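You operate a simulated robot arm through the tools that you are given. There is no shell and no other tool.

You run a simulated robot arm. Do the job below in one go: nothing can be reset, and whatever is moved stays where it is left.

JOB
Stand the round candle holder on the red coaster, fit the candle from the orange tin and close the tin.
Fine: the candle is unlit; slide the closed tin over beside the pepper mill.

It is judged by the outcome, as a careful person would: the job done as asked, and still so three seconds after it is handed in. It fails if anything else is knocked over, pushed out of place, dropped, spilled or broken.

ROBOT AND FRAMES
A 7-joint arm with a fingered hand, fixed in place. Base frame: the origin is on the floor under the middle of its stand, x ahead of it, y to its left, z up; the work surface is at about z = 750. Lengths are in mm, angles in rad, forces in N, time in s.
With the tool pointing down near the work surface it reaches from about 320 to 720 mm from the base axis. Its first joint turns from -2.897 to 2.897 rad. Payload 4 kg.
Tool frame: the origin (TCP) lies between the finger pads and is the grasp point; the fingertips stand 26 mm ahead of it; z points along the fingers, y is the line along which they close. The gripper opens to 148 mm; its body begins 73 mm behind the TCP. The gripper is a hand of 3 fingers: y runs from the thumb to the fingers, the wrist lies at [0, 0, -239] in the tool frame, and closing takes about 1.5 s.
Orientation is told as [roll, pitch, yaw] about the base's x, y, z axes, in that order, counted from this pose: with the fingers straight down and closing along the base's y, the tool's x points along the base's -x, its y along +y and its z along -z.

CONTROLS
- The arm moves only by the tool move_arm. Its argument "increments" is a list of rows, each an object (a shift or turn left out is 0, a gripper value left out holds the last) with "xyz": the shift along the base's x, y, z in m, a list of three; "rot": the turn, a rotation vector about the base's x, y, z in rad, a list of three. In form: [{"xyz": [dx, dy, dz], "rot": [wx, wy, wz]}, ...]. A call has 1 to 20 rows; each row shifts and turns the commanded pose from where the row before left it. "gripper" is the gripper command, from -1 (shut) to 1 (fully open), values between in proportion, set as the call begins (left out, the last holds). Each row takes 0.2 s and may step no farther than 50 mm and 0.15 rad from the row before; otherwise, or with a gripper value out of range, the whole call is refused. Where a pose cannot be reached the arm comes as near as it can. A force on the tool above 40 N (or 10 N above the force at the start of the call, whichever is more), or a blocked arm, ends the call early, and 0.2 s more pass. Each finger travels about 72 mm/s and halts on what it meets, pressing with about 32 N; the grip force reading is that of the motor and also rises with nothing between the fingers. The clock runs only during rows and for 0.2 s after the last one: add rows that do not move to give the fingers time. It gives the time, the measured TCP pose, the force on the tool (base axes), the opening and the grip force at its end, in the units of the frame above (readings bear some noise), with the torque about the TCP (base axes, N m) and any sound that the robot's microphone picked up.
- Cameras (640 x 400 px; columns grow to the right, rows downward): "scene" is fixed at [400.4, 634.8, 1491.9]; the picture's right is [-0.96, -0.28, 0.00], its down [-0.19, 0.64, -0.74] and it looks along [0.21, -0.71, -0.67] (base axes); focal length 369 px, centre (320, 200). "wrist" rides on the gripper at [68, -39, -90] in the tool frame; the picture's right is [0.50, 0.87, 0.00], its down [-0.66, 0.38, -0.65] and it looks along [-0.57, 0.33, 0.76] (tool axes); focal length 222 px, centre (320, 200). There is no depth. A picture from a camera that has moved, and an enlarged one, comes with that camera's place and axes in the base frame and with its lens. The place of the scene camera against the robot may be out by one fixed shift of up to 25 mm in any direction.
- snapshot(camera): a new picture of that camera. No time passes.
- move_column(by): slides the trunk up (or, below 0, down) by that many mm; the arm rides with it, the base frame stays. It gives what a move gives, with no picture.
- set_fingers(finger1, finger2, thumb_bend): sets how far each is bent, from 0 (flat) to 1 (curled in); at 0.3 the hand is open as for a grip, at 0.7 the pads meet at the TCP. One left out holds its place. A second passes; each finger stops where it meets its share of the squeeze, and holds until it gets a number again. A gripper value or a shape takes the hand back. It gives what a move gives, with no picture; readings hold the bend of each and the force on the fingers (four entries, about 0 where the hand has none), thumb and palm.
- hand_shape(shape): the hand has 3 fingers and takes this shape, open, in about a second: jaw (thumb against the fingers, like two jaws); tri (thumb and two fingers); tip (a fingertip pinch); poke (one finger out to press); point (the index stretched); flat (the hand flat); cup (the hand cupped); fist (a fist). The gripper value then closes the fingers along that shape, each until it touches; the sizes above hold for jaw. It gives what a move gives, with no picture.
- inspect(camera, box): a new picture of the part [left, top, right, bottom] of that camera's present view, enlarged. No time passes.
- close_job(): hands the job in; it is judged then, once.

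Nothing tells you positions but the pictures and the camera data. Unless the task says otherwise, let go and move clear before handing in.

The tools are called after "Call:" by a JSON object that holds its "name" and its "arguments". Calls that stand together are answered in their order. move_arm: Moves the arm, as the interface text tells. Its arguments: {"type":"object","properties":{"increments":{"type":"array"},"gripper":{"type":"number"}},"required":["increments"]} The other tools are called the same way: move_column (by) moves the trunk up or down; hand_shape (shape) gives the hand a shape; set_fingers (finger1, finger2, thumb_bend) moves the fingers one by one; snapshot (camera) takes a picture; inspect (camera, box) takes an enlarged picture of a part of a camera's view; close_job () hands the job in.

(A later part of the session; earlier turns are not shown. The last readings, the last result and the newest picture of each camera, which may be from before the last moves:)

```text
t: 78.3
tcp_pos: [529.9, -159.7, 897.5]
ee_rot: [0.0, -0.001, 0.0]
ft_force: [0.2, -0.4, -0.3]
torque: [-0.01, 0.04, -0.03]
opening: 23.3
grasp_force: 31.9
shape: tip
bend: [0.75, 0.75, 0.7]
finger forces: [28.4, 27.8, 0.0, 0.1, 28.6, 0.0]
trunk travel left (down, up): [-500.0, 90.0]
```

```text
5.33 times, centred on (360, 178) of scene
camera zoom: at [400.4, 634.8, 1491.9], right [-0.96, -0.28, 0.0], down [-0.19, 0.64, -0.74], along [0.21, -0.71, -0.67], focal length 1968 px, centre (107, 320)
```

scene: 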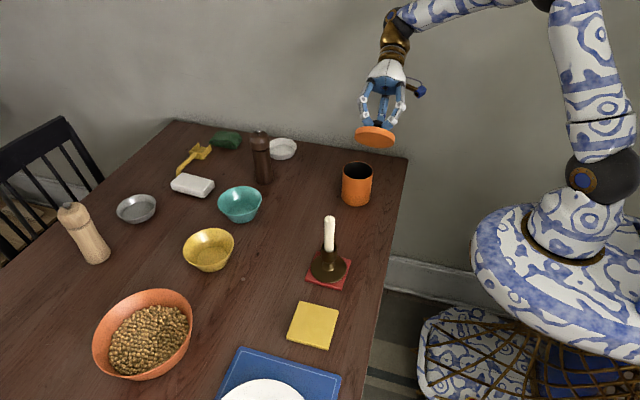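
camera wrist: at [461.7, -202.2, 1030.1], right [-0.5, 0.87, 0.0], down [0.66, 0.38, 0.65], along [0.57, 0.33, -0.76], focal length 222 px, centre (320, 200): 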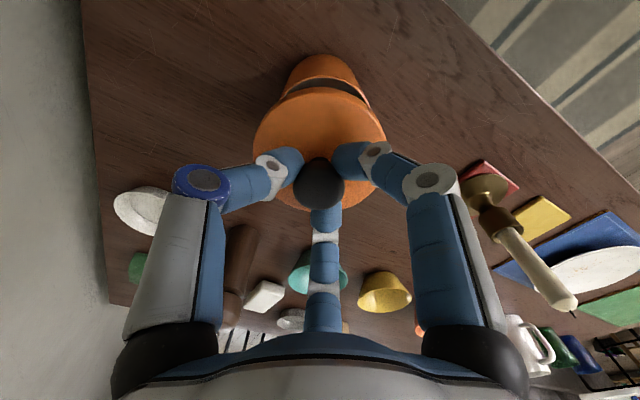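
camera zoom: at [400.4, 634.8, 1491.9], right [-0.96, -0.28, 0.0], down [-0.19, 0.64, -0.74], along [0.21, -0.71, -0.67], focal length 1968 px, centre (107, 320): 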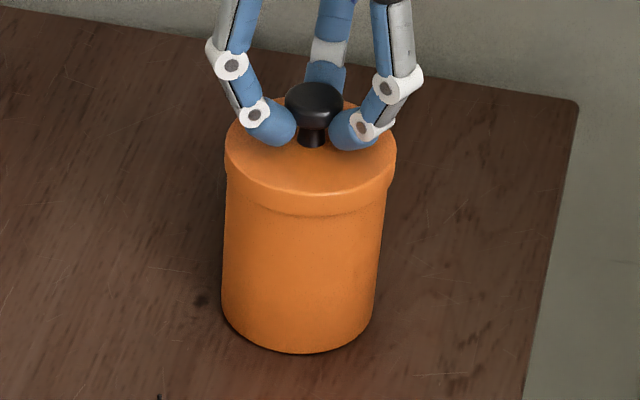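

There is no contact yet and the skirt is passing over the rim, so it behaves as a cap that slides over the tin. I'll continue in small steps.

Call:
{"name": "move_arm", "arguments": {"increments": [{"xyz": [0, 0, -0.001]}, {"xyz": [0, 0, -0.001]}, {"xyz": [0, 0, -0.001]}, {"xyz": [0, 0, 0]}]}}

Call:
{"name": "move_arm", "arguments": {"increments": [{"xyz": [0, 0, -0.001]}, {"xyz": [0, 0, -0.001]}, {"xyz": [0, 0, 0]}]}}

Call:
{"name": "inspect", "arguments": {"camera": "scene", "box": [335, 140, 385, 215]}}

Call:
{"name": "inspect", "arguments": {"camera": "wrist", "box": [240, 50, 400, 240]}}

```text
t: 79.3
tcp_pos: [529.4, -161.4, 895.4]
ee_rot: [0.0, -0.001, 0.0]
ft_force: [0.0, 0.6, 0.6]
torque: [-0.03, -0.01, 0.0]
opening: 23.3
grasp_force: 32.4
shape: tip
bend: [0.75, 0.75, 0.7]
finger forces: [28.5, 27.8, 0.0, 0.0, 28.7, 0.1]
trunk travel left (down, up): [-500.0, 90.0]
```

```text
t: 80.1
tcp_pos: [528.1, -161.8, 893.3]
ee_rot: [0.0, 0.002, 0.0]
ft_force: [0.9, 0.2, -0.1]
torque: [0.01, 0.01, 0.0]
opening: 23.5
grasp_force: 32.3
shape: tip
bend: [0.75, 0.75, 0.7]
finger forces: [28.4, 27.8, 0.0, 0.0, 28.5, 0.0]
trunk travel left (down, up): [-500.0, 90.0]
```

```text
5.33 times, centred on (360, 178) of scene
camera zoom: at [400.4, 634.8, 1491.9], right [-0.96, -0.28, 0.0], down [-0.19, 0.64, -0.74], along [0.21, -0.71, -0.67], focal length 1968 px, centre (107, 320)
```

zoom: 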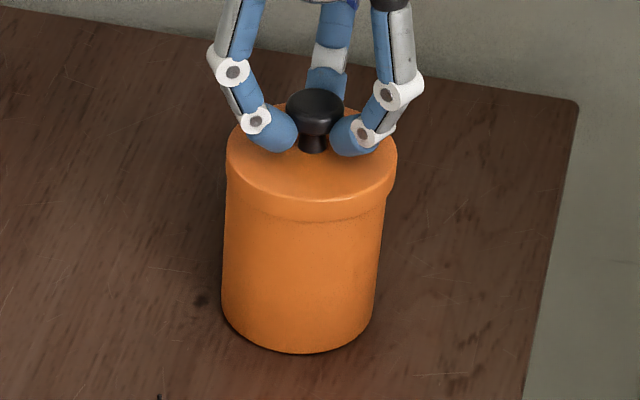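

```text
2.11 times, centred on (320, 145) of wrist
camera zoom: at [459.9, -200.8, 984.3], right [-0.5, 0.87, 0.0], down [0.66, 0.38, 0.65], along [0.57, 0.33, -0.76], focal length 468 px, centre (320, 316)
```

zoom: 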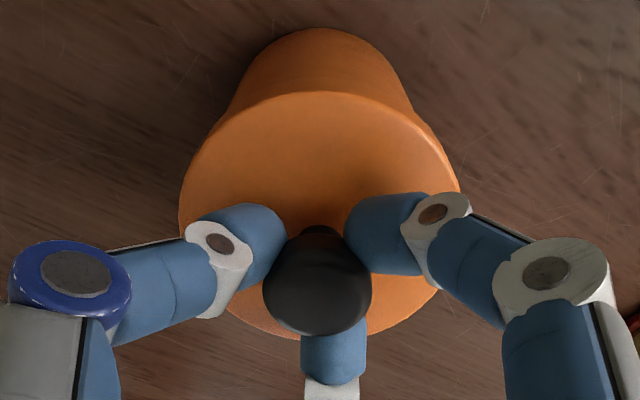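

Call:
{"name": "move_arm", "arguments": {"increments": [{"xyz": [0, 0, -0.001]}, {"xyz": [0, 0, -0.001]}, {"xyz": [0, 0, 0]}]}}

Call:
{"name": "move_arm", "arguments": {"increments": [{"xyz": [0, 0, -0.001]}, {"xyz": [0, 0, -0.001]}, {"xyz": [0, 0, 0]}]}}

Call:
{"name": "inspect", "arguments": {"camera": "scene", "box": [335, 140, 385, 215]}}

```text
t: 80.9
tcp_pos: [528.8, -160.7, 891.5]
ee_rot: [0.0, -0.001, 0.0]
ft_force: [-0.5, 0.7, 0.1]
torque: [0.01, 0.03, -0.02]
opening: 23.2
grasp_force: 32.6
shape: tip
bend: [0.75, 0.75, 0.7]
finger forces: [28.4, 27.9, 0.0, 0.1, 28.7, 0.0]
trunk travel left (down, up): [-500.0, 90.0]
```

```text
t: 81.7
tcp_pos: [529.1, -159.4, 889.1]
ee_rot: [-0.001, 0.001, -0.002]
ft_force: [-0.5, -0.4, -0.5]
torque: [0.01, 0.01, -0.02]
opening: 23.2
grasp_force: 32.3
shape: tip
bend: [0.75, 0.75, 0.7]
finger forces: [28.5, 27.9, 0.0, 0.1, 28.5, 0.1]
trunk travel left (down, up): [-500.0, 90.0]
```

```text
5.33 times, centred on (360, 178) of scene
camera zoom: at [400.4, 634.8, 1491.9], right [-0.96, -0.28, 0.0], down [-0.19, 0.64, -0.74], along [0.21, -0.71, -0.67], focal length 1968 px, centre (107, 320)
```

zoom: 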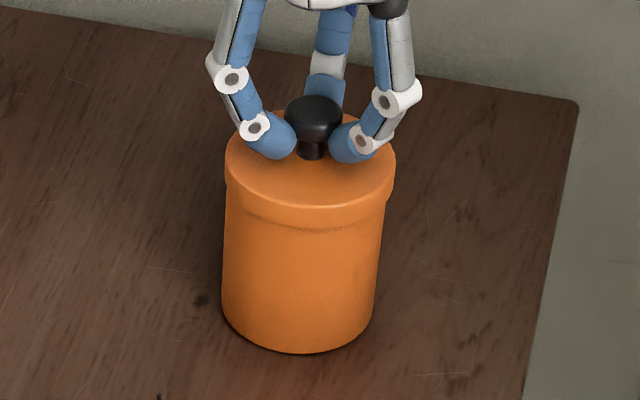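

Call:
{"name": "move_arm", "arguments": {"increments": [{"xyz": [0, 0, -0.001]}, {"xyz": [0, 0, -0.001]}, {"xyz": [0, 0, 0]}]}}

Call:
{"name": "move_arm", "arguments": {"increments": [{"xyz": [0, 0, -0.001]}, {"xyz": [0, 0, 0]}]}}

Call:
{"name": "inspect", "arguments": {"camera": "scene", "box": [335, 140, 385, 215]}}

```text
t: 82.5
tcp_pos: [528.9, -159.7, 887.8]
ee_rot: [0.001, -0.002, -0.001]
ft_force: [-0.9, 0.9, 11.1]
torque: [-0.08, 0.0, -0.07]
opening: 23.3
grasp_force: 32.2
shape: tip
bend: [0.75, 0.75, 0.69]
finger forces: [30.4, 30.0, 0.0, 0.0, 30.8, 0.0]
trunk travel left (down, up): [-500.0, 90.0]
heard: snap
```

```text
t: 83.1
tcp_pos: [528.8, -160.4, 887.1]
ee_rot: [0.0, -0.003, 0.0]
ft_force: [0.6, 0.7, 17.3]
torque: [-0.03, -0.02, -0.07]
opening: 23.7
grasp_force: 32.0
shape: tip
bend: [0.75, 0.75, 0.69]
finger forces: [32.0, 32.0, 0.1, 0.0, 31.7, 0.1]
trunk travel left (down, up): [-500.0, 90.0]
```

```text
5.33 times, centred on (360, 178) of scene
camera zoom: at [400.4, 634.8, 1491.9], right [-0.96, -0.28, 0.0], down [-0.19, 0.64, -0.74], along [0.21, -0.71, -0.67], focal length 1968 px, centre (107, 320)
```

zoom: 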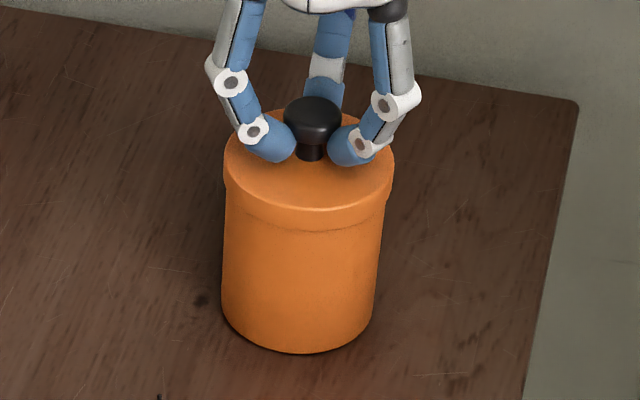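

I heard a snap and felt the lid seat: the tin is closed. I'll ease off the downward press, keep hold of the knob, and check where the pepper mill is before sliding.

Call:
{"name": "move_arm", "arguments": {"increments": [{"xyz": [0, 0, 0.001]}, {"xyz": [0, 0, 0.001]}, {"xyz": [0, 0, 0]}]}}

Call:
{"name": "snapshot", "arguments": {"camera": "wrist"}}

Call:
{"name": "inspect", "arguments": {"camera": "wrist", "box": [100, 140, 300, 340]}}

Call:
{"name": "snapshot", "arguments": {"camera": "scene"}}

```text
t: 83.9
tcp_pos: [529.0, -160.6, 887.4]
ee_rot: [0.0, -0.001, 0.0]
ft_force: [2.1, 0.4, 8.2]
torque: [-0.05, -0.06, -0.03]
opening: 24.0
grasp_force: 31.9
shape: tip
bend: [0.75, 0.75, 0.69]
finger forces: [30.7, 31.5, 0.1, 0.0, 31.4, 0.0]
trunk travel left (down, up): [-500.0, 90.0]
```

```text
taken
camera wrist: at [460.4, -200.1, 978.9], right [-0.5, 0.87, 0.0], down [0.66, 0.38, 0.65], along [0.57, 0.33, -0.76], focal length 222 px, centre (320, 200)
```

wrist: 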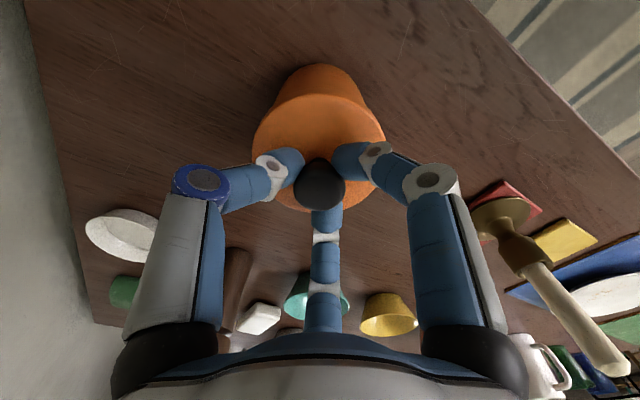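

```text
2.00 times, centred on (200, 240) of wrist
camera zoom: at [460.4, -200.1, 978.9], right [-0.5, 0.87, 0.0], down [0.66, 0.38, 0.65], along [0.57, 0.33, -0.76], focal length 444 px, centre (560, 120)
```

zoom: 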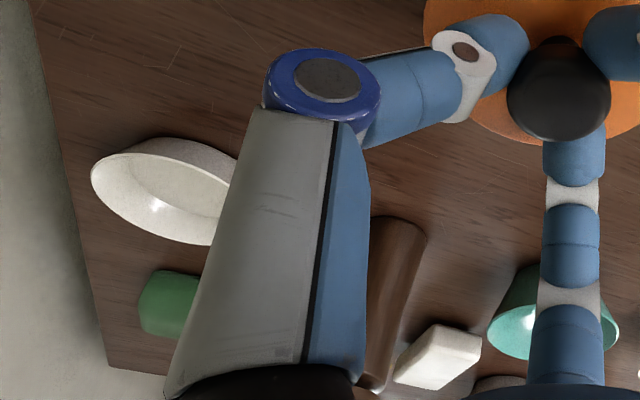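

```text
taken
```

scene: 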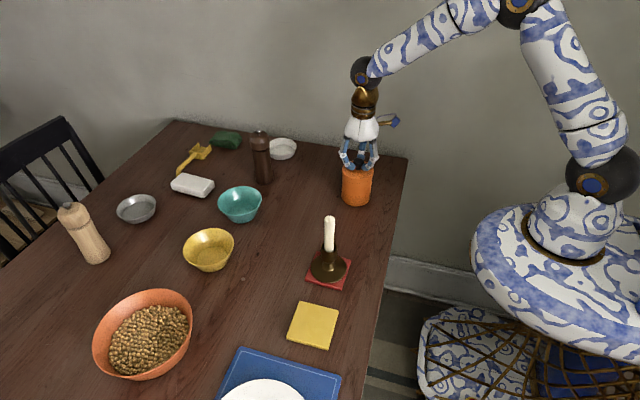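

The mill's base is centred near [826, -166] with radius about 29, straight ahead of the tin along +x with a clear path. I'll lighten the press slightly and start sliding the closed tin by its knob, testing with a short drag first.

Call:
{"name": "move_arm", "arguments": {"increments": [{"xyz": [0, 0, 0.0005]}, {"xyz": [0.003, 0, 0]}, {"xyz": [0.005, 0, 0]}, {"xyz": [0.006, 0, 0]}, {"xyz": [0.006, 0, 0]}, {"xyz": [0, 0, 0]}]}}

Call:
{"name": "inspect", "arguments": {"camera": "scene", "box": [320, 130, 390, 220]}}

Call:
{"name": "inspect", "arguments": {"camera": "wrist", "box": [240, 50, 400, 240]}}

```text
t: 85.3
tcp_pos: [549.1, -159.6, 888.4]
ee_rot: [0.0, -0.001, -0.002]
ft_force: [1.1, 1.2, 0.5]
torque: [0.08, -0.13, 0.0]
opening: 23.2
grasp_force: 32.2
shape: tip
bend: [0.76, 0.76, 0.73]
finger forces: [32.0, 27.9, 0.0, 0.1, 30.5, 0.0]
trunk travel left (down, up): [-500.0, 90.0]
```

```text
4.44 times, centred on (355, 175) of scene
camera zoom: at [400.4, 634.8, 1491.9], right [-0.96, -0.28, 0.0], down [-0.19, 0.64, -0.74], along [0.21, -0.71, -0.67], focal length 1640 px, centre (164, 311)
```

zoom: 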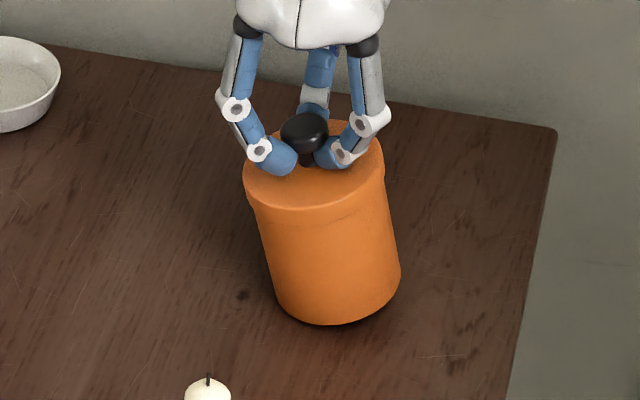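

```text
2.11 times, centred on (320, 145) of wrist
camera zoom: at [481.1, -199.8, 978.7], right [-0.5, 0.87, 0.0], down [0.66, 0.38, 0.65], along [0.57, 0.33, -0.76], focal length 468 px, centre (320, 316)
```

zoom: 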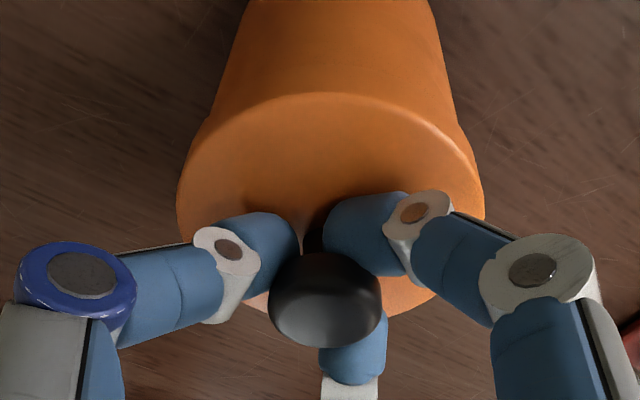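

The tin is tilting instead of sliding, since pulling at the knob is too high up. I'll move back right away to stand it upright again.

Call:
{"name": "move_arm", "arguments": {"increments": [{"xyz": [-0.005, 0, 0]}, {"xyz": [-0.005, 0, 0]}, {"xyz": [-0.005, 0, 0]}, {"xyz": [-0.005, 0, 0]}, {"xyz": [0, 0, 0]}]}}

Call:
{"name": "inspect", "arguments": {"camera": "scene", "box": [320, 130, 390, 220]}}

Call:
{"name": "inspect", "arguments": {"camera": "wrist", "box": [240, 50, 400, 240]}}

```text
t: 86.5
tcp_pos: [528.6, -161.0, 889.5]
ee_rot: [-0.001, -0.001, 0.001]
ft_force: [-0.2, -0.9, -1.9]
torque: [-0.01, -0.02, 0.01]
opening: 23.1
grasp_force: 32.4
shape: tip
bend: [0.76, 0.76, 0.73]
finger forces: [33.6, 27.9, 0.0, 0.0, 30.5, 0.1]
trunk travel left (down, up): [-500.0, 90.0]
```

```text
4.44 times, centred on (355, 175) of scene
camera zoom: at [400.4, 634.8, 1491.9], right [-0.96, -0.28, 0.0], down [-0.19, 0.64, -0.74], along [0.21, -0.71, -0.67], focal length 1640 px, centre (164, 311)
```

zoom: 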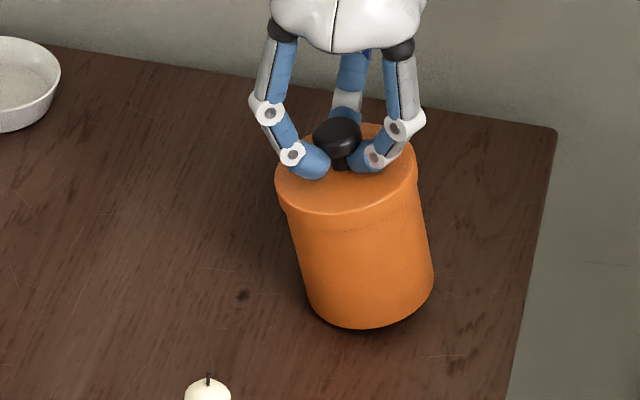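

```text
2.11 times, centred on (320, 145) of wrist
camera zoom: at [460.8, -200.4, 979.6], right [-0.5, 0.87, 0.0], down [0.66, 0.38, 0.65], along [0.57, 0.33, -0.76], focal length 468 px, centre (320, 316)
```

zoom: 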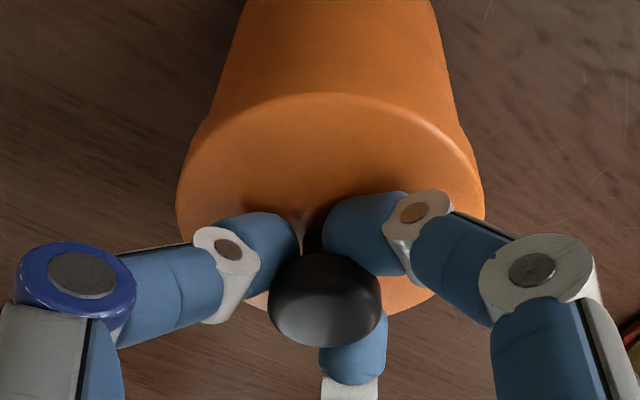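

The tin is held tilted about 13° (top toward +x), resting on its front bottom edge. I'll set it back upright gently by rotating hand and tin together about that edge, in two stages with a check between.

Call:
{"name": "move_arm", "arguments": {"increments": [{"xyz": [-0.0039, -0.0011, -0.0004], "rot": [0.0077, -0.028, 0]}, {"xyz": [-0.0039, -0.001, -0.0006], "rot": [0.0077, -0.028, 0]}, {"xyz": [-0.0039, -0.0011, -0.0007], "rot": [0.0077, -0.028, 0]}, {"xyz": [-0.0038, -0.001, -0.0008], "rot": [0.0077, -0.028, 0]}, {"xyz": [0, 0, 0]}]}}

Call:
{"name": "inspect", "arguments": {"camera": "scene", "box": [320, 130, 390, 220]}}

Call:
{"name": "inspect", "arguments": {"camera": "wrist", "box": [240, 30, 400, 240]}}

```text
t: 87.7
tcp_pos: [514.4, -165.0, 886.1]
ee_rot: [0.031, -0.112, -0.003]
ft_force: [-0.6, 0.2, -1.5]
torque: [0.01, -0.03, -0.01]
opening: 23.1
grasp_force: 31.6
shape: tip
bend: [0.76, 0.76, 0.73]
finger forces: [37.0, 27.7, 0.0, 0.0, 32.3, 0.0]
trunk travel left (down, up): [-500.0, 90.0]
```

```text
4.44 times, centred on (355, 175) of scene
camera zoom: at [400.4, 634.8, 1491.9], right [-0.96, -0.28, 0.0], down [-0.19, 0.64, -0.74], along [0.21, -0.71, -0.67], focal length 1640 px, centre (164, 311)
```

zoom: 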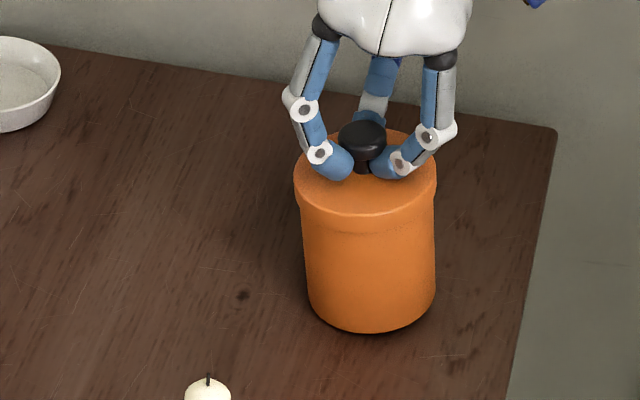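

```text
1.90 times, centred on (320, 135) of wrist
camera zoom: at [435.6, -207.7, 967.8], right [-0.5, 0.87, -0.03], down [0.58, 0.36, 0.73], along [0.65, 0.35, -0.68], focal length 423 px, centre (320, 324)
```

zoom: 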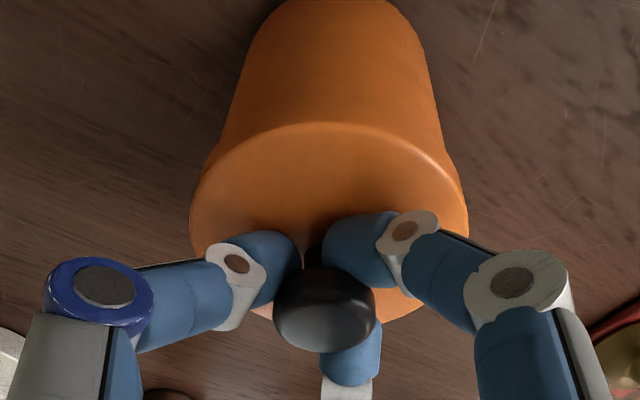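

The tilt has halved as planned and the base is still in place. Completing the second half.

Call:
{"name": "move_arm", "arguments": {"increments": [{"xyz": [-0.0038, -0.0011, -0.0009], "rot": [0.0077, -0.028, 0]}, {"xyz": [-0.0038, -0.001, -0.001], "rot": [0.0077, -0.028, 0]}, {"xyz": [-0.0038, -0.0011, -0.0011], "rot": [0.0077, -0.028, 0]}, {"xyz": [-0.0037, -0.001, -0.0013], "rot": [0.0077, -0.028, 0]}, {"xyz": [0, 0, 0]}]}}

Call:
{"name": "inspect", "arguments": {"camera": "scene", "box": [320, 130, 390, 220]}}

Call:
{"name": "inspect", "arguments": {"camera": "wrist", "box": [240, 30, 400, 240]}}

```text
t: 88.9
tcp_pos: [499.7, -170.3, 881.5]
ee_rot: [0.06, -0.226, -0.007]
ft_force: [-2.0, -3.1, 10.7]
torque: [-0.1, 0.1, -0.02]
opening: 23.3
grasp_force: 32.0
shape: tip
bend: [0.76, 0.76, 0.73]
finger forces: [43.2, 27.2, 0.0, 0.0, 42.8, 0.0]
trunk travel left (down, up): [-500.0, 90.0]
```

```text
4.44 times, centred on (355, 175) of scene
camera zoom: at [400.4, 634.8, 1491.9], right [-0.96, -0.28, 0.0], down [-0.19, 0.64, -0.74], along [0.21, -0.71, -0.67], focal length 1640 px, centre (164, 311)
```

zoom: 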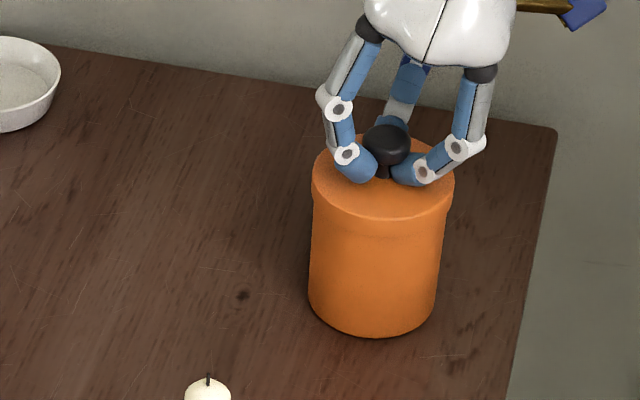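

```text
1.90 times, centred on (320, 135) of wrist
camera zoom: at [412.1, -214.3, 953.4], right [-0.49, 0.87, -0.06], down [0.49, 0.33, 0.81], along [0.72, 0.37, -0.59], focal length 423 px, centre (320, 324)
```

zoom: 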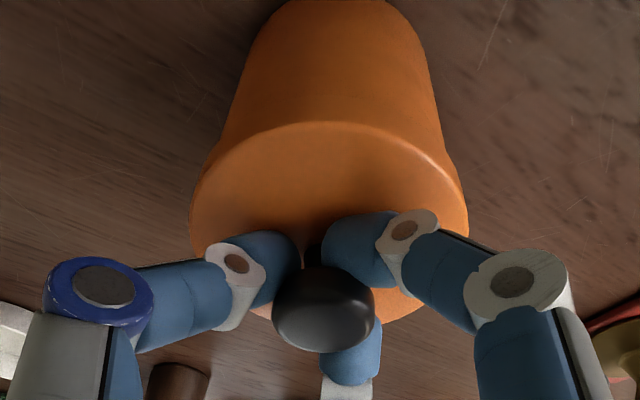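

The tin is upright and flat again. I'll release the knob in small stages, backing off along the tilted tool axis so the fingers don't press on the lid.

Call:
{"name": "move_arm", "arguments": {"increments": [{"xyz": [0, 0, 0.001]}, {"xyz": [0, 0, 0]}, {"xyz": [0, 0, 0]}], "gripper": -0.5}}

Call:
{"name": "move_arm", "arguments": {"increments": [{"xyz": [-0.0009, -0.0002, 0.004]}, {"xyz": [-0.0009, -0.0002, 0.004]}, {"xyz": [0, 0, 0]}], "gripper": -0.3}}

Call:
{"name": "inspect", "arguments": {"camera": "scene", "box": [320, 130, 390, 220]}}

Call:
{"name": "inspect", "arguments": {"camera": "wrist", "box": [240, 30, 400, 240]}}

```text
t: 89.7
tcp_pos: [499.6, -168.2, 882.3]
ee_rot: [0.063, -0.224, -0.007]
ft_force: [2.0, -0.1, 3.7]
torque: [-0.17, -0.14, 0.0]
opening: 34.9
grasp_force: 0.0
shape: tip
bend: [0.78, 0.76, 0.71]
finger forces: [22.6, 0.1, 0.0, 0.1, 3.3, 0.0]
trunk travel left (down, up): [-500.0, 90.0]
```

```text
t: 90.5
tcp_pos: [498.2, -169.0, 891.0]
ee_rot: [0.063, -0.224, -0.008]
ft_force: [0.6, -0.1, 1.0]
torque: [-0.01, -0.03, 0.0]
opening: 51.2
grasp_force: 0.0
shape: tip
bend: [0.78, 0.77, 0.7]
finger forces: [18.2, 0.1, 0.0, 0.0, 0.0, 0.0]
trunk travel left (down, up): [-500.0, 90.0]
heard: snap
```

```text
4.44 times, centred on (355, 175) of scene
camera zoom: at [400.4, 634.8, 1491.9], right [-0.96, -0.28, 0.0], down [-0.19, 0.64, -0.74], along [0.21, -0.71, -0.67], focal length 1640 px, centre (164, 311)
```

zoom: 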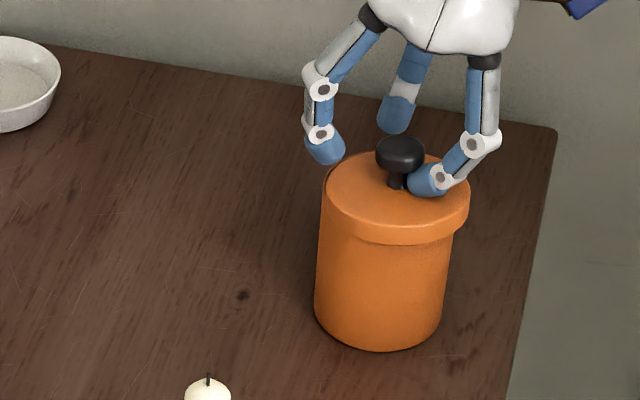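

```text
1.90 times, centred on (320, 135) of wrist
camera zoom: at [411.0, -213.6, 961.8], right [-0.49, 0.87, -0.06], down [0.49, 0.33, 0.8], along [0.72, 0.37, -0.59], focal length 423 px, centre (320, 324)
```

zoom: 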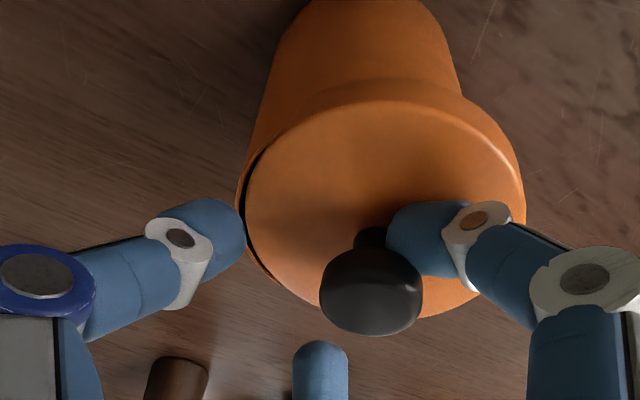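

One finger stayed caught on the knob while opening, and the lid popped loose and shifted. I'll stop and look closely before doing anything else.

Call:
{"name": "inspect", "arguments": {"camera": "scene", "box": [345, 140, 385, 185]}}

Call:
{"name": "inspect", "arguments": {"camera": "wrist", "box": [280, 60, 420, 220]}}

Call:
{"name": "snapshot", "arguments": {"camera": "wrist"}}

```text
8.89 times, centred on (365, 162) of scene
camera zoom: at [400.4, 634.8, 1491.9], right [-0.96, -0.28, 0.0], down [-0.19, 0.64, -0.74], along [0.21, -0.71, -0.67], focal length 3280 px, centre (-80, 533)
```

zoom: 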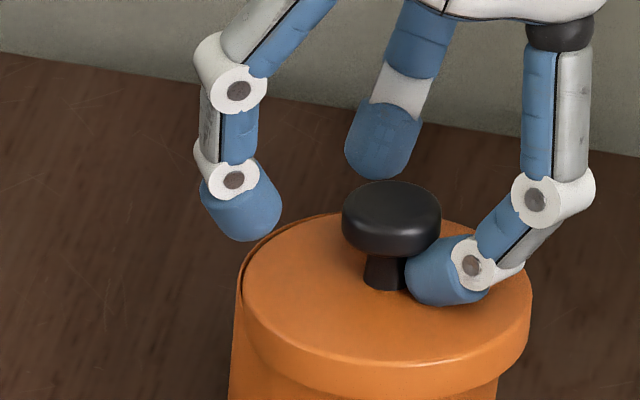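

```text
2.50 times, centred on (350, 140) of wrist
camera zoom: at [411.0, -213.6, 961.8], right [-0.49, 0.87, -0.06], down [0.49, 0.33, 0.8], along [0.72, 0.37, -0.59], focal length 555 px, centre (245, 350)
```

zoom: 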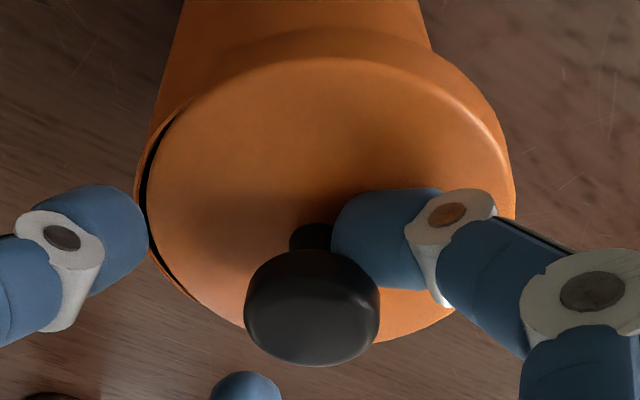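

```text
taken
camera wrist: at [411.0, -213.6, 961.8], right [-0.49, 0.87, -0.06], down [0.49, 0.33, 0.8], along [0.72, 0.37, -0.59], focal length 222 px, centre (320, 200)
```

wrist: 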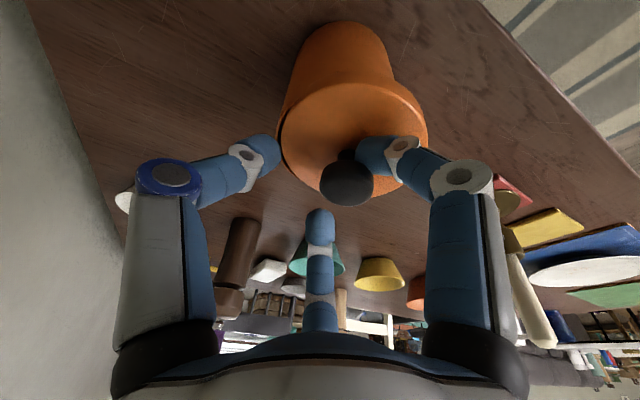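

Finger 1's tip is wedged between the knob's head and the lid plate, because the hand is tilted relative to the lid. The safest fix is to re-grip the knob with all fingers, lift the now-loose lid off, and redo the lid with an upright hand.

Call:
{"name": "move_arm", "arguments": {"increments": [{"xyz": [0, 0, 0]}, {"xyz": [0, 0, 0]}, {"xyz": [0, 0, 0]}, {"xyz": [0, 0, 0]}, {"xyz": [0, 0, 0]}], "gripper": -1}}

Call:
{"name": "inspect", "arguments": {"camera": "scene", "box": [335, 135, 395, 210]}}

Call:
{"name": "inspect", "arguments": {"camera": "wrist", "box": [240, 30, 400, 240]}}

```text
t: 91.7
tcp_pos: [498.2, -167.7, 891.7]
ee_rot: [0.063, -0.223, -0.007]
ft_force: [-0.7, -0.2, 0.3]
torque: [0.0, 0.03, 0.03]
opening: 3.6
grasp_force: 31.8
shape: tip
bend: [0.78, 0.7, 0.7]
finger forces: [36.6, 0.0, 0.0, 0.0, 0.0, 0.0]
trunk travel left (down, up): [-500.0, 90.0]
```

```text
5.33 times, centred on (365, 172) of scene
camera zoom: at [400.4, 634.8, 1491.9], right [-0.96, -0.28, 0.0], down [-0.19, 0.64, -0.74], along [0.21, -0.71, -0.67], focal length 1968 px, centre (80, 347)
```

zoom: 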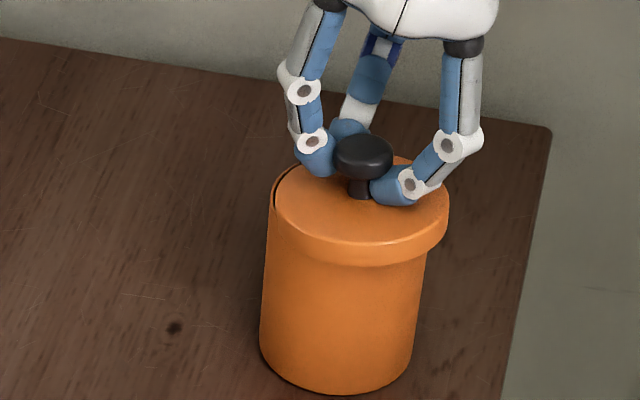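

```text
1.90 times, centred on (320, 135) of wrist
camera zoom: at [411.2, -213.6, 961.8], right [-0.49, 0.87, -0.06], down [0.49, 0.33, 0.8], along [0.72, 0.37, -0.59], focal length 423 px, centre (320, 324)
```

zoom: 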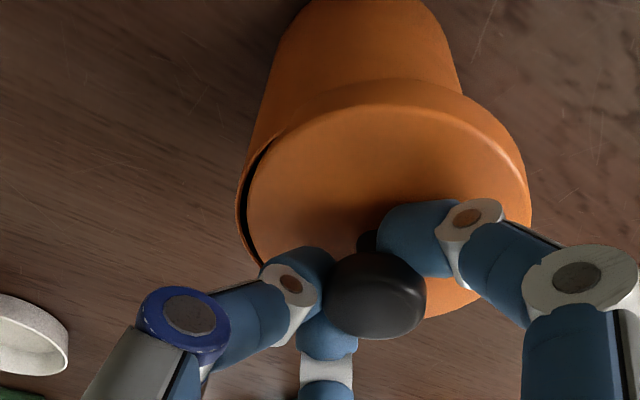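

Closing didn't help: finger 1 is jammed, because its opening path points down into the lid at this tilt, and the other two closed past the knob. I'll open those two fully, then rotate the hand back upright about finger 1's tip to relieve the wedge before opening it.

Call:
{"name": "set_fingers", "arguments": {"finger2": 0.3, "thumb_bend": 0.3}}

Call:
{"name": "inspect", "arguments": {"camera": "scene", "box": [335, 135, 395, 210]}}

Call:
{"name": "inspect", "arguments": {"camera": "wrist", "box": [240, 30, 440, 240]}}

```text
t: 92.7
tcp_pos: [498.0, -169.6, 891.2]
ee_rot: [0.062, -0.224, -0.007]
ft_force: [-0.9, -0.4, -0.3]
torque: [0.01, -0.02, -0.02]
opening: 65.2
grasp_force: 0.0
shape: fingers
bend: [0.88, 0.3, 0.3]
finger forces: [0.0, 0.1, 0.1, 0.1, 0.1, 0.0]
trunk travel left (down, up): [-500.0, 90.0]
```

```text
5.33 times, centred on (365, 172) of scene
camera zoom: at [400.4, 634.8, 1491.9], right [-0.96, -0.28, 0.0], down [-0.19, 0.64, -0.74], along [0.21, -0.71, -0.67], focal length 1968 px, centre (80, 347)
```

zoom: 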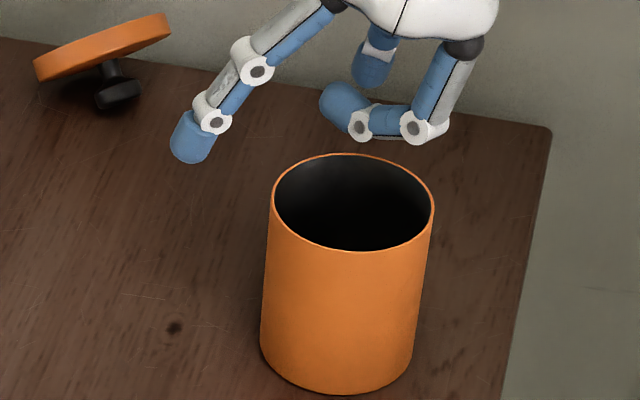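

```text
1.90 times, centred on (340, 135) of wrist
camera zoom: at [411.2, -213.6, 961.8], right [-0.49, 0.87, -0.06], down [0.49, 0.33, 0.8], along [0.72, 0.37, -0.59], focal length 423 px, centre (282, 324)
```

zoom: 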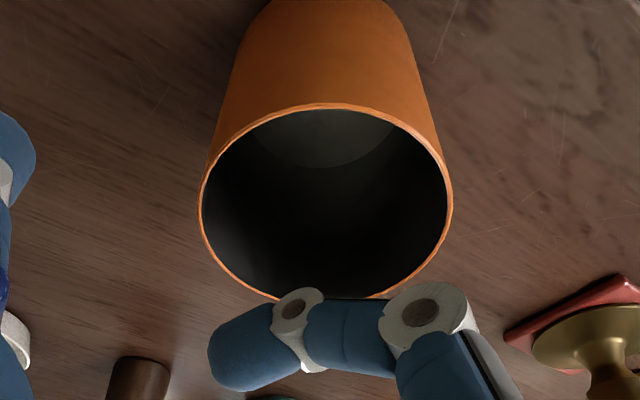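

The jammed finger curled further and flicked the lid off the tin; it is now lying on the table behind. I'll check the whole scene for where it ended up and whether anything else was disturbed.

Call:
{"name": "snapshot", "arguments": {"camera": "scene"}}

Call:
{"name": "inspect", "arguments": {"camera": "scene", "box": [240, 110, 400, 220]}}

Call:
{"name": "snapshot", "arguments": {"camera": "wrist"}}

```text
taken
```

scene: 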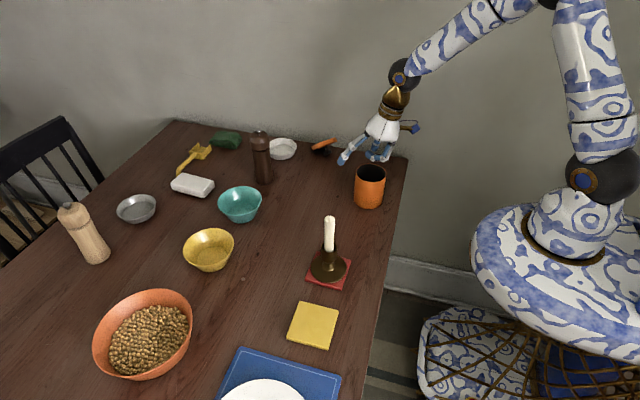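

```text
3.64 times, centred on (320, 165) of scene
camera zoom: at [400.4, 634.8, 1491.9], right [-0.96, -0.28, 0.0], down [-0.19, 0.64, -0.74], along [0.21, -0.71, -0.67], focal length 1342 px, centre (320, 327)
```

zoom: 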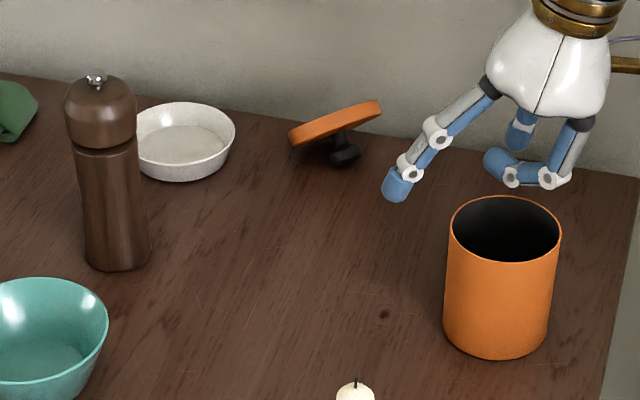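

```text
taken
camera wrist: at [411.2, -213.6, 961.8], right [-0.49, 0.87, -0.06], down [0.49, 0.33, 0.8], along [0.72, 0.37, -0.59], focal length 222 px, centre (320, 200)
```

wrist: 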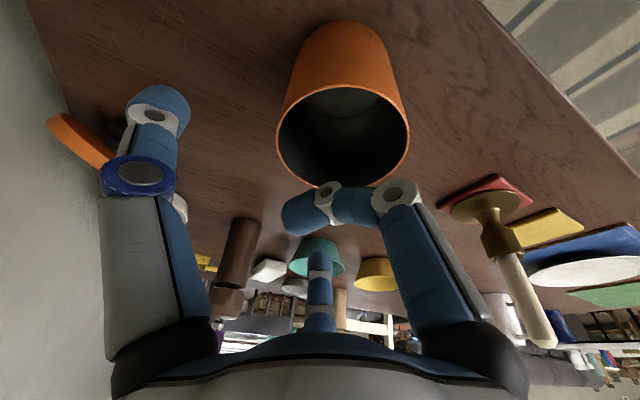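

Nothing else was disturbed: the mill, bowls, holder and candle are all in place and the tin still stands. The lid lies upside down on its knob near [692, -380] by the back edge, beyond straight-down reach. I'll raise the hand, open it, level it, and then view the lid closely.

Call:
{"name": "move_arm", "arguments": {"increments": [{"xyz": [-0.004, 0, 0.03]}, {"xyz": [-0.004, 0, 0.03]}, {"xyz": [0, 0, 0.03]}, {"xyz": [0, 0, 0.02]}, {"xyz": [0, 0, 0]}]}}

Call:
{"name": "hand_shape", "arguments": {"shape": "jaw"}}

Call:
{"name": "move_arm", "arguments": {"increments": [{"rot": [-0.03, 0.112, 0.003]}, {"rot": [-0.032, 0.112, 0.004]}, {"xyz": [0, 0, 0]}]}}

Call:
{"name": "snapshot", "arguments": {"camera": "wrist"}}

Call:
{"name": "inspect", "arguments": {"camera": "scene", "box": [290, 120, 360, 175]}}

```text
t: 93.9
tcp_pos: [489.1, -168.0, 1001.3]
ee_rot: [0.063, -0.224, -0.006]
ft_force: [0.1, -0.3, -0.1]
torque: [0.01, -0.02, -0.03]
opening: 65.3
grasp_force: 0.0
shape: fingers
bend: [0.88, 0.3, 0.3]
finger forces: [0.0, 0.1, 0.0, 0.1, 0.0, 0.0]
trunk travel left (down, up): [-500.0, 90.0]
```

```text
t: 94.8
tcp_pos: [489.1, -167.8, 1000.6]
ee_rot: [0.062, -0.224, -0.008]
ft_force: [0.2, 0.9, -0.5]
torque: [0.01, 0.01, -0.01]
opening: 147.8
grasp_force: 0.1
shape: jaw
bend: [0.3, 0.3, 0.3]
finger forces: [0.1, 0.0, 0.0, 0.1, 0.0, 0.1]
trunk travel left (down, up): [-500.0, 90.0]
```

```text
t: 95.6
tcp_pos: [488.7, -167.9, 1001.3]
ee_rot: [-0.001, 0.002, 0.004]
ft_force: [-0.3, -0.9, 0.0]
torque: [-0.03, 0.0, 0.02]
opening: 147.7
grasp_force: 0.1
shape: jaw
bend: [0.3, 0.3, 0.3]
finger forces: [0.1, 0.1, 0.1, 0.1, 0.0, 0.1]
trunk travel left (down, up): [-500.0, 90.0]
```

```text
taken
camera wrist: at [420.3, -208.7, 1092.0], right [-0.5, 0.86, 0.0], down [0.65, 0.38, 0.65], along [0.56, 0.33, -0.76], focal length 222 px, centre (320, 200)
```

wrist: 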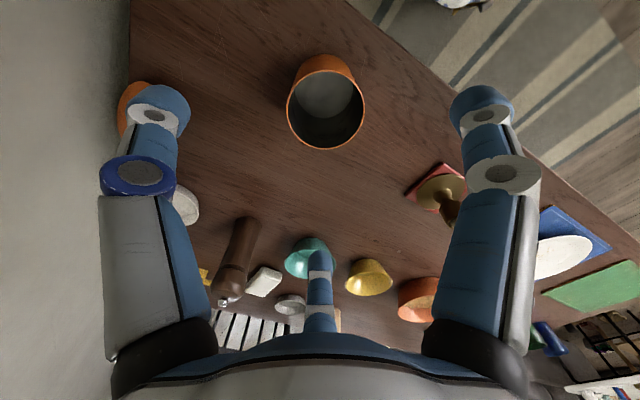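

```text
7.27 times, centred on (325, 148) of scene
camera zoom: at [400.4, 634.8, 1491.9], right [-0.96, -0.28, 0.0], down [-0.19, 0.64, -0.74], along [0.21, -0.71, -0.67], focal length 2684 px, centre (284, 582)
```

zoom: 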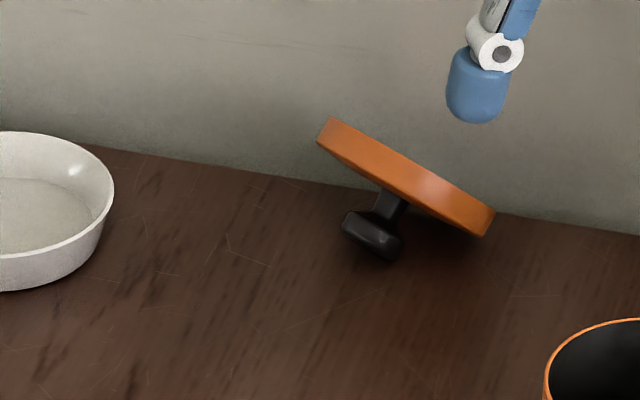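

The lid has rocked round to lean the other way, so it may still be rolling. I'll wait a moment and check whether it has come to rest.

Call:
{"name": "move_arm", "arguments": {"increments": [{"xyz": [0, 0, 0]}, {"xyz": [0, 0, 0]}, {"xyz": [0, 0, 0]}]}}

Call:
{"name": "inspect", "arguments": {"camera": "scene", "box": [290, 120, 360, 175]}}

Call:
{"name": "move_arm", "arguments": {"increments": [{"xyz": [0, 0, 0]}, {"xyz": [0, 0, 0]}, {"xyz": [0, 0, 0]}, {"xyz": [0, 0, 0]}]}}

Call:
{"name": "inspect", "arguments": {"camera": "scene", "box": [290, 120, 360, 175]}}

```text
t: 96.4
tcp_pos: [489.5, -169.0, 1001.3]
ee_rot: [0.0, 0.0, 0.006]
ft_force: [0.3, 0.3, -0.4]
torque: [-0.02, 0.0, -0.01]
opening: 148.0
grasp_force: 0.1
shape: jaw
bend: [0.3, 0.3, 0.3]
finger forces: [0.0, 0.1, 0.1, 0.0, 0.1, 0.0]
trunk travel left (down, up): [-500.0, 90.0]
```

```text
7.27 times, centred on (325, 148) of scene
camera zoom: at [400.4, 634.8, 1491.9], right [-0.96, -0.28, 0.0], down [-0.19, 0.64, -0.74], along [0.21, -0.71, -0.67], focal length 2684 px, centre (284, 582)
```

zoom: 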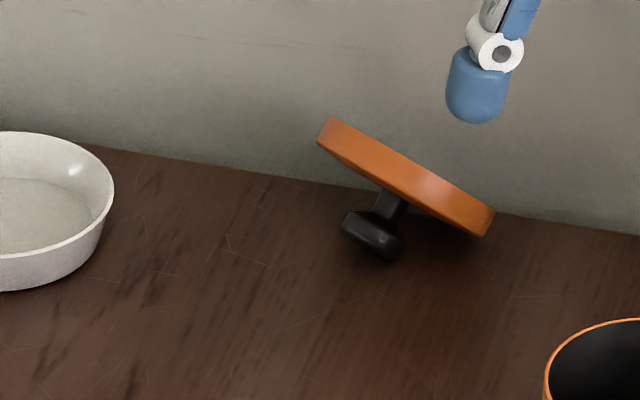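

```text
t: 97.4
tcp_pos: [490.1, -168.7, 1000.3]
ee_rot: [0.0, 0.0, 0.004]
ft_force: [0.9, -0.1, 0.2]
torque: [-0.01, 0.02, -0.02]
opening: 148.0
grasp_force: 0.0
shape: jaw
bend: [0.3, 0.3, 0.3]
finger forces: [0.0, 0.0, 0.0, 0.1, 0.1, 0.1]
trunk travel left (down, up): [-500.0, 90.0]
```

```text
7.27 times, centred on (325, 148) of scene
camera zoom: at [400.4, 634.8, 1491.9], right [-0.96, -0.28, 0.0], down [-0.19, 0.64, -0.74], along [0.21, -0.71, -0.67], focal length 2684 px, centre (284, 582)
```

zoom: 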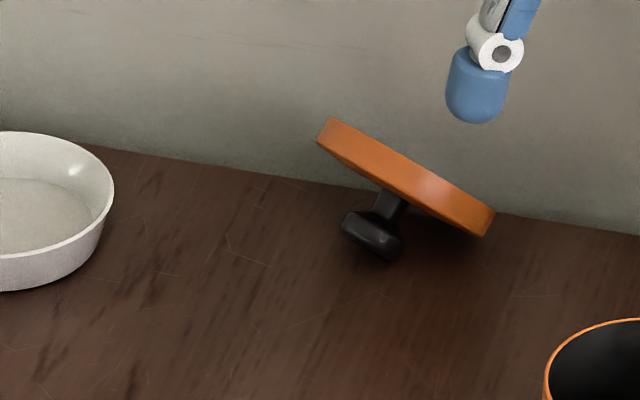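

The lid is at rest: upside down, tilted about 45°, raised edge toward +y, centre near [642, -385, 786]. My plan is to pinch the plate at its rim from the robot's side with an outward-tilted tool, roll it over, lay it knob-up within reach, and re-grip the knob vertically. First I'll tilt the hand in free space and move to a good viewing pose.

Call:
{"name": "move_arm", "arguments": {"increments": [{"rot": [-0.119, -0.0774, 0.0015]}, {"rot": [-0.119, -0.0774, 0.0015]}, {"rot": [-0.119, -0.0774, 0.0015]}, {"rot": [-0.119, -0.0774, 0.0015]}, {"rot": [-0.119, -0.0774, 0.0015]}, {"rot": [-0.119, -0.0774, 0.0015]}, {"rot": [-0.119, -0.0774, 0.0015]}, {"xyz": [0, 0, 0]}], "gripper": -0.2}}

Call:
{"name": "snapshot", "arguments": {"camera": "wrist"}}

Call:
{"name": "snapshot", "arguments": {"camera": "scene"}}

```text
t: 99.2
tcp_pos: [489.1, -170.2, 1001.0]
ee_rot: [-0.915, -0.465, 0.247]
ft_force: [0.3, 0.5, 0.6]
torque: [-0.02, -0.05, 0.01]
opening: 59.4
grasp_force: 0.1
shape: jaw
bend: [0.77, 0.77, 0.7]
finger forces: [0.1, 0.1, 0.0, 0.0, 0.0, 0.0]
trunk travel left (down, up): [-500.0, 90.0]
```

```text
taken
camera wrist: at [380.3, -148.5, 1048.2], right [-0.27, 0.48, -0.84], down [0.34, 0.86, 0.38], along [0.9, -0.18, -0.39], focal length 222 px, centre (320, 200)
```

wrist: 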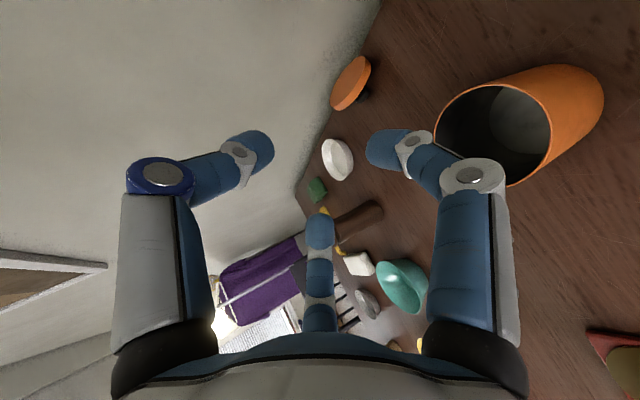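

```text
taken
```

scene: 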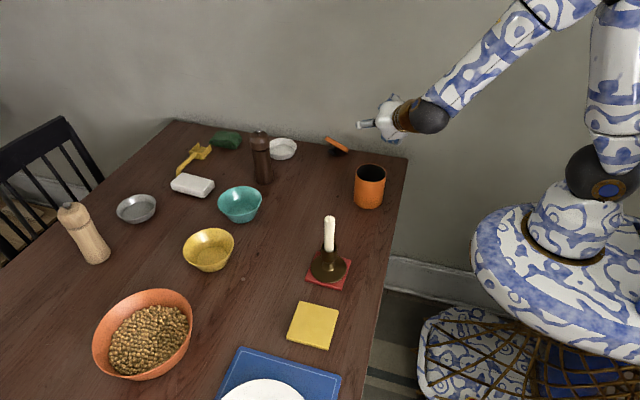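

Call:
{"name": "inspect", "arguments": {"camera": "wrist", "box": [300, 40, 420, 130]}}

Call:
{"name": "inspect", "arguments": {"camera": "scene", "box": [310, 125, 360, 165]}}

```text
4.44 times, centred on (360, 85) of wrist
camera zoom: at [380.3, -148.5, 1048.2], right [-0.27, 0.48, -0.84], down [0.34, 0.86, 0.38], along [0.9, -0.18, -0.39], focal length 987 px, centre (142, 711)
```

zoom: 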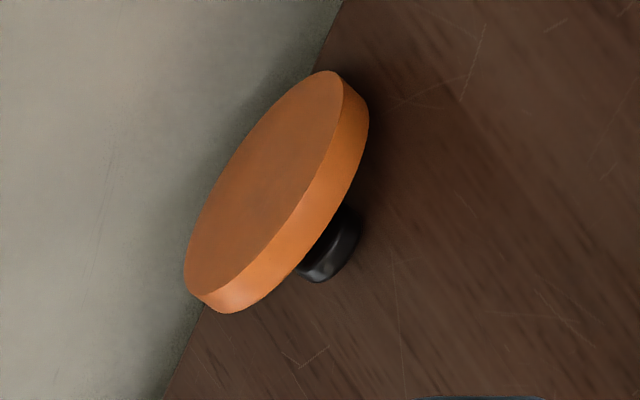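

```text
10.00 times, centred on (335, 145) of scene
camera zoom: at [400.4, 634.8, 1491.9], right [-0.96, -0.28, 0.0], down [-0.19, 0.64, -0.74], along [0.21, -0.71, -0.67], focal length 3690 px, centre (170, 750)
```

zoom: 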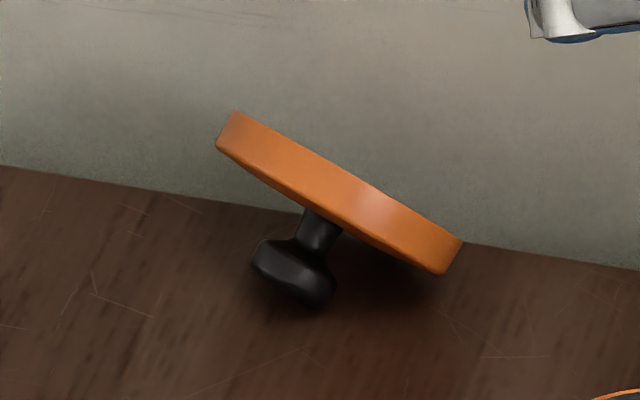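

I can now see that the wall stands right at the back edge (y about -398), and the lid's centre is about [633, -363, 786] with its axis pointing about (0.2, 0.66, -0.72). I'll move to a pre-grasp pose about 110 mm back along the tool axis, with the fingers at about 45 mm opening, and check.

Call:
{"name": "move_arm", "arguments": {"increments": [{"xyz": [0.0149, -0.0166, -0.0273]}, {"xyz": [0.0149, -0.0166, -0.0273]}, {"xyz": [0.0149, -0.0166, -0.0273]}, {"xyz": [0.0149, -0.0166, -0.0273]}, {"xyz": [0.015, -0.0166, -0.0273]}, {"xyz": [0, 0, 0]}, {"xyz": [0, 0, 0]}], "gripper": -0.37}}

Call:
{"name": "snapshot", "arguments": {"camera": "wrist"}}

Call:
{"name": "inspect", "arguments": {"camera": "wrist", "box": [200, 20, 440, 220]}}

Call:
{"name": "inspect", "arguments": {"camera": "scene", "box": [300, 100, 420, 220]}}

```text
t: 100.8
tcp_pos: [562.7, -251.9, 865.6]
ee_rot: [-0.915, -0.464, 0.251]
ft_force: [1.1, 0.0, 0.0]
torque: [0.01, -0.02, -0.01]
opening: 46.9
grasp_force: 0.0
shape: jaw
bend: [0.77, 0.77, 0.7]
finger forces: [0.0, 0.1, 0.1, 0.1, 0.1, 0.0]
trunk travel left (down, up): [-500.0, 90.0]
```

```text
taken
camera wrist: at [453.4, -232.4, 913.5], right [-0.27, 0.48, -0.84], down [0.34, 0.86, 0.38], along [0.9, -0.18, -0.39], focal length 222 px, centre (320, 200)
```

wrist: 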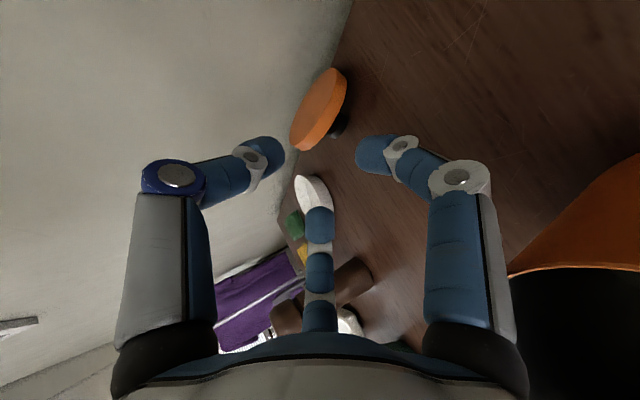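

```text
2.00 times, centred on (320, 120) of wrist
camera zoom: at [453.4, -232.4, 913.5], right [-0.27, 0.48, -0.84], down [0.34, 0.86, 0.38], along [0.9, -0.18, -0.39], focal length 444 px, centre (320, 360)
```

zoom: 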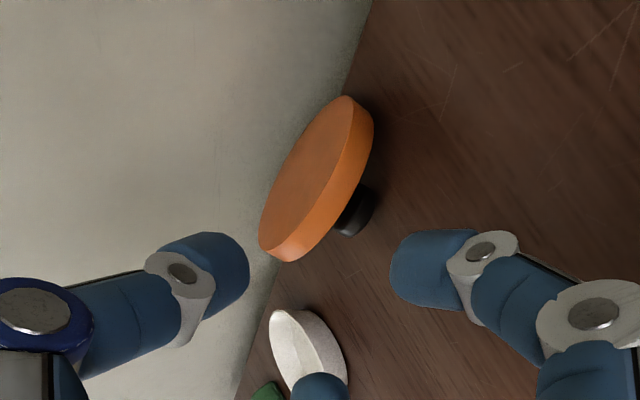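

```text
3.33 times, centred on (360, 160) of scene
camera zoom: at [400.4, 634.8, 1491.9], right [-0.96, -0.28, 0.0], down [-0.19, 0.64, -0.74], along [0.21, -0.71, -0.67], focal length 1230 px, centre (187, 333)
```

zoom: 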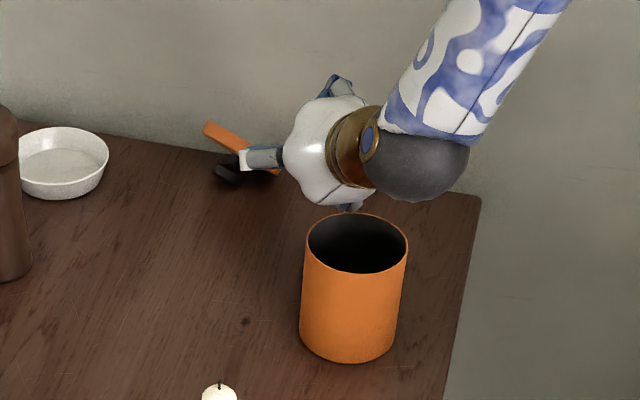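

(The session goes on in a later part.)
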